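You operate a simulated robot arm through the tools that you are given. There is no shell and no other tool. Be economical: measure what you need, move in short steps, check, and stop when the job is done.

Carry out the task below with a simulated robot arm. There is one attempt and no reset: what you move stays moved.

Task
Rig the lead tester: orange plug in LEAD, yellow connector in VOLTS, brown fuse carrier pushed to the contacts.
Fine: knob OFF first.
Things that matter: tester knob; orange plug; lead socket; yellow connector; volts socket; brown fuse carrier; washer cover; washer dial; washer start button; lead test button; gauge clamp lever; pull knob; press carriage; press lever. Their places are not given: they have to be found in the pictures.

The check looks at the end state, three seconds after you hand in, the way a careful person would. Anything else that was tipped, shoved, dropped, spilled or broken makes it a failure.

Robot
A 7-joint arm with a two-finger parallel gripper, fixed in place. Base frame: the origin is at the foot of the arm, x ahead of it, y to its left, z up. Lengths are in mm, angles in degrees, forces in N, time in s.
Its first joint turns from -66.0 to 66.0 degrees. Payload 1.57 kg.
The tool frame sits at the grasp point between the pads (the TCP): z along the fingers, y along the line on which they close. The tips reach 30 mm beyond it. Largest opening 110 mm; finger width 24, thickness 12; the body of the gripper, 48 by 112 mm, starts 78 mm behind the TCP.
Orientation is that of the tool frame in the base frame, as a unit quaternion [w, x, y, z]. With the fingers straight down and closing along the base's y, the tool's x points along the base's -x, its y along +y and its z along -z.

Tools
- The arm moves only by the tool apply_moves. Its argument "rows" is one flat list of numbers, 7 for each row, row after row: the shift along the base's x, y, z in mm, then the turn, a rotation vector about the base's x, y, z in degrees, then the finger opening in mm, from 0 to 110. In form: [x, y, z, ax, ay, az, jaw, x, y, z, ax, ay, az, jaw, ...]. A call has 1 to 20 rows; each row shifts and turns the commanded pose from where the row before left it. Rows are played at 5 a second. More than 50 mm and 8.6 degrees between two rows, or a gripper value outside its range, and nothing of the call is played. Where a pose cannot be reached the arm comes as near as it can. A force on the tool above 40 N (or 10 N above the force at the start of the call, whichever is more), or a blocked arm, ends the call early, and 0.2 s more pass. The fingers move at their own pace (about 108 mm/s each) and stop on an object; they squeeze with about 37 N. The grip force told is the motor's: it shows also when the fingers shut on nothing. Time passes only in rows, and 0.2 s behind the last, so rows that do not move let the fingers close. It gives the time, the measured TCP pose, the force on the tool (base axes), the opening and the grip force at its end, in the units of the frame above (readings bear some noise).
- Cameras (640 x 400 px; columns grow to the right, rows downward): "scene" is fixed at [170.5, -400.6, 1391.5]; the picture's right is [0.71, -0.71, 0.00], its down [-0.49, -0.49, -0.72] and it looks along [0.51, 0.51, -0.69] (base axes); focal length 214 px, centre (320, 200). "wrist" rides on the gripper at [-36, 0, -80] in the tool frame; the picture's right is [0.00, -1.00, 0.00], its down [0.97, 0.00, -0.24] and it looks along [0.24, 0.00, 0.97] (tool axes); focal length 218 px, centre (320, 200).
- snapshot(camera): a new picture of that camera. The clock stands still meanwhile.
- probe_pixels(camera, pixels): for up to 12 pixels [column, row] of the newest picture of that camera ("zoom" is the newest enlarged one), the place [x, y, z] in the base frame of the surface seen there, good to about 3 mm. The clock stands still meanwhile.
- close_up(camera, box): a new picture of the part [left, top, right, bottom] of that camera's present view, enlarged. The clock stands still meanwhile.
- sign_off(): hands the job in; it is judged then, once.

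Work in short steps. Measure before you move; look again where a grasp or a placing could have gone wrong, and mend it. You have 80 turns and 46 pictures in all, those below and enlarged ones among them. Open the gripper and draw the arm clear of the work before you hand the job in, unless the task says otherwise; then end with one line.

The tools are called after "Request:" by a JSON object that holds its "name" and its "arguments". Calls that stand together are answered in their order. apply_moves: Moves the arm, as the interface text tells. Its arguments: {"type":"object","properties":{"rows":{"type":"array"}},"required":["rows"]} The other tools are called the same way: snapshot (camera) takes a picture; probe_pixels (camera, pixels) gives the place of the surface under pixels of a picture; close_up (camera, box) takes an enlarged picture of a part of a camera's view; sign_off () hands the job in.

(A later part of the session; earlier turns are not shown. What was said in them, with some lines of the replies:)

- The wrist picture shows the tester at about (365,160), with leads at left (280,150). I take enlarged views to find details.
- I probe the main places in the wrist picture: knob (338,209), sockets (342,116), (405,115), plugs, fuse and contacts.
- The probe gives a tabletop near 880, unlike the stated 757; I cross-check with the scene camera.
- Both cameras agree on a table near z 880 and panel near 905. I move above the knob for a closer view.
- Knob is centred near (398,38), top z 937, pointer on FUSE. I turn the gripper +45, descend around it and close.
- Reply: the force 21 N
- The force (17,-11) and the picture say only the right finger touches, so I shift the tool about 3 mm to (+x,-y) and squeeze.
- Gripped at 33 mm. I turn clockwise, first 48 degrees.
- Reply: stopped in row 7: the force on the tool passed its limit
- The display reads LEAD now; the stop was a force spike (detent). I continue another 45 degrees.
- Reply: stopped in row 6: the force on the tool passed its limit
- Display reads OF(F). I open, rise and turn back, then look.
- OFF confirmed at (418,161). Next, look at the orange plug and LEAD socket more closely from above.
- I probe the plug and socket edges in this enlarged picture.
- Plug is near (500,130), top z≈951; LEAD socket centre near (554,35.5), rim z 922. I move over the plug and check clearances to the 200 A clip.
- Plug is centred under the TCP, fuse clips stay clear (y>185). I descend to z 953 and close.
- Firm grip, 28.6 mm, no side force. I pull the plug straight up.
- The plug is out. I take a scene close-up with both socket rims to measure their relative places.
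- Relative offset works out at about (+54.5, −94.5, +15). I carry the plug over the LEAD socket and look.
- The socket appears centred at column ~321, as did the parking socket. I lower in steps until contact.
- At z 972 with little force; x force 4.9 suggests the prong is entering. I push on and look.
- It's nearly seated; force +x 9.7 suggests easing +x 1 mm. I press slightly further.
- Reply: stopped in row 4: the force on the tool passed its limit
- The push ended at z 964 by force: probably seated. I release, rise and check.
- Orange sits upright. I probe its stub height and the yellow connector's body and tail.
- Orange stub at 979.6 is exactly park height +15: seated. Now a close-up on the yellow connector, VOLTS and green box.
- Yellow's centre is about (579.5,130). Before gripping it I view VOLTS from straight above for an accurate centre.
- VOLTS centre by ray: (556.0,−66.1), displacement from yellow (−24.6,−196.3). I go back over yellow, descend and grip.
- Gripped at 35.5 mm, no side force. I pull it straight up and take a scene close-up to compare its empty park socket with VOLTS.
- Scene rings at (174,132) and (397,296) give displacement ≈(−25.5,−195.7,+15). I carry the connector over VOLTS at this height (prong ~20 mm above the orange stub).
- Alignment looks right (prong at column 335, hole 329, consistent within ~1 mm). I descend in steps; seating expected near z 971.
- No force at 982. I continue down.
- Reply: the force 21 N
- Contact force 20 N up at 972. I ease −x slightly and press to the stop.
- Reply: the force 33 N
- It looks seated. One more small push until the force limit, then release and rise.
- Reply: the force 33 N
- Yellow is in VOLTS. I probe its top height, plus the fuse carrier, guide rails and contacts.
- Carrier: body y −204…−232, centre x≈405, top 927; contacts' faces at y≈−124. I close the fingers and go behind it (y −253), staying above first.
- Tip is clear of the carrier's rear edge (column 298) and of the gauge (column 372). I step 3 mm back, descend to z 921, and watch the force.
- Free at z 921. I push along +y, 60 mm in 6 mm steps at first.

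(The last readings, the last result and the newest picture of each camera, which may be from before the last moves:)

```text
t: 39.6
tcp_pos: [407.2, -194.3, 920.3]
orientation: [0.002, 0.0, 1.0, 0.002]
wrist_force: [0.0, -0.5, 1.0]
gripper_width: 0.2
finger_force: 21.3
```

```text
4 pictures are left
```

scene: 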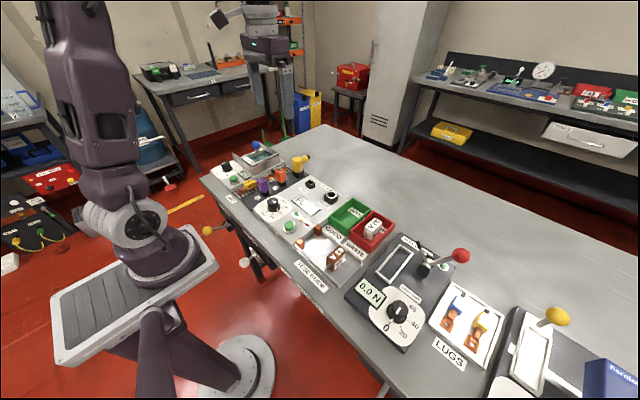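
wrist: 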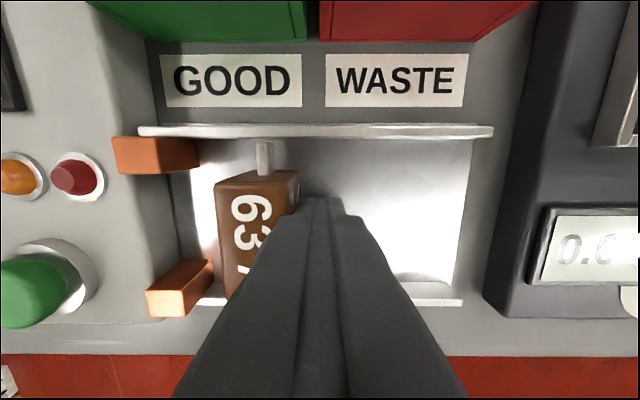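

The carrier slides straight. I continue with 4 mm steps, then 2 mm.

Request:
{"name": "apply_moves", "arguments": {"rows": [0, 4, 0, 0, 0, 0, 0, 0, 4, 0, 0, 0, 0, 0, 0, 4, 0, 0, 0, 0, 0, 0, 4, 0, 0, 0, 0, 0, 0, 4, 0, 0, 0, 0, 0, 0, 4, 0, 0, 0, 0, 0, 0, 4, 0, 0, 0, 0, 0, 0, 2, 0, 0, 0, 0, 0, 0, 2, 0, 0, 0, 0, 0, 0, 2, 0, 0, 0, 0, 0, 0, 2, 0, 0, 0, 0, 0]}}

```text
t: 42.0
tcp_pos: [406.9, -157.3, 920.6]
orientation: [0.001, 0.0, 1.0, 0.003]
wrist_force: [0.1, -1.2, 0.2]
gripper_width: 0.3
finger_force: 21.0
```

Request:
{"name": "apply_moves", "arguments": {"rows": [0, 1.5, 0, 0, 0, 0, 0, 0, 1.5, 0, 0, 0, 0, 0, 0, 1.5, 0, 0, 0, 0, 0, 0, 1.5, 0, 0, 0, 0, 0, 0, 1.5, 0, 0, 0, 0, 0]}}

```text
t: 43.0
tcp_pos: [406.4, -156.7, 920.9]
orientation: [0.003, 0.002, 1.0, -0.001]
wrist_force: [-1.6, -9.9, -1.4]
gripper_width: 0.2
finger_force: 21.4
stopped in row 5: the force on the tool passed its limit (the readings are from after the stop); the commanded pose is now the measured one
```

The push met a firm stop. I back off 6 mm in −y, rise and look.

Request:
{"name": "apply_moves", "arguments": {"rows": [0, -4, 0, 0, 0, 0, 0, 0, -6, 0, 0, 0, 0, 0, 0, 0, 30, 0, 0, 0, 0, 0, 0, 40, 0, 0, 0, 0, -10, 0, 40, 0, 0, 0, 0]}}

Request:
{"name": "close_up", "arguments": {"camera": "wrist", "box": [190, 60, 430, 220]}}

```text
t: 44.2
tcp_pos: [395.6, -168.3, 1031.8]
orientation: [0.003, 0.002, 1.0, 0.0]
wrist_force: [-0.3, -0.1, 0.3]
gripper_width: 0.0
finger_force: 21.2
```

```text
2.50 times, centred on (310, 140) of wrist
```

zoom: 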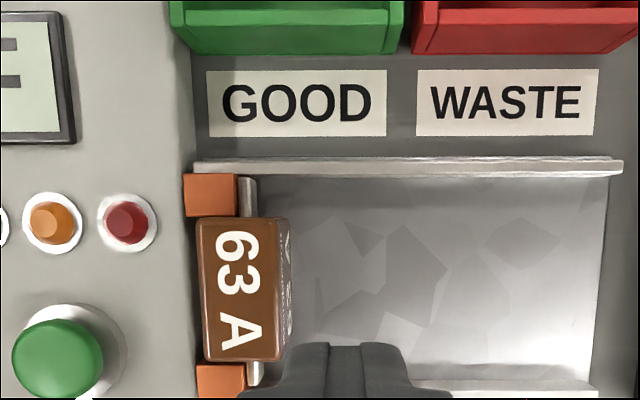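

Both blades rest against the orange contacts. I rise, open and withdraw, then check the whole scene.

Request:
{"name": "apply_moves", "arguments": {"rows": [0, 0, 40, 0, 0, 0, 0, 0, 0, 40, 0, 0, 0, 60, 0, 30, 40, 0, 0, 0, 110, 0, 40, 30, 0, 0, 0, 110, 0, 40, 20, 0, 0, 0, 110, 0, 40, 0, 0, 0, 0, 110, 0, 40, 0, 0, 0, 0, 110, 0, 0, 0, 0, 0, 0, 110]}}

Request:
{"name": "close_up", "arguments": {"camera": "scene", "box": [200, 130, 400, 280]}}

Request:
{"name": "snapshot", "arguments": {"camera": "wrist"}}

```text
t: 46.0
tcp_pos: [399.4, 28.4, 1203.0]
orientation: [0.003, 0.002, 1.0, 0.0]
wrist_force: [0.9, -0.2, 0.5]
gripper_width: 109.9
finger_force: 0.0
```

```text
2.67 times, centred on (300, 205) of scene
```

zoom: 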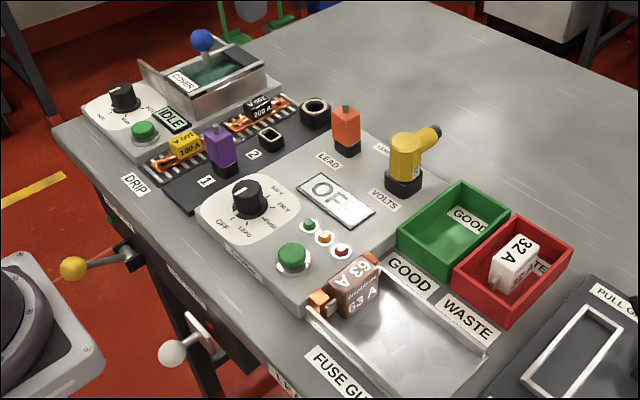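

```text
1 pictures are left
```

wrist: 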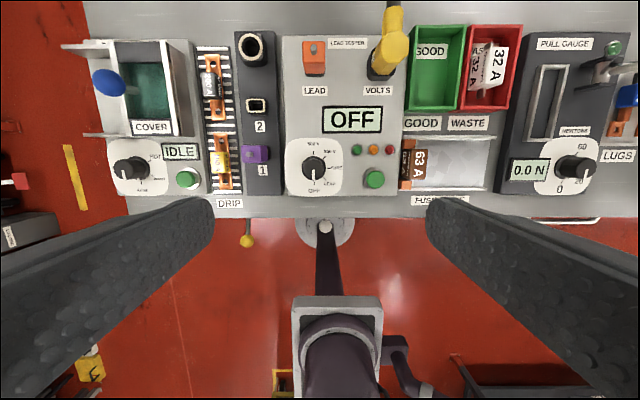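

The pictures show the display at OFF, orange in LEAD, yellow in VOLTS and the fuse carrier at the contacts, with nothing else disturbed. I hand in.

Request:
{"name": "sign_off", "arguments": {}}

```text
The job is handed in.
```

The lead tester is rigged and handed in: the knob was turned to OFF first, the orange plug is seated in LEAD, the yellow connector is in VOLTS, and both blades of the brown fuse carrier rest against the contacts.
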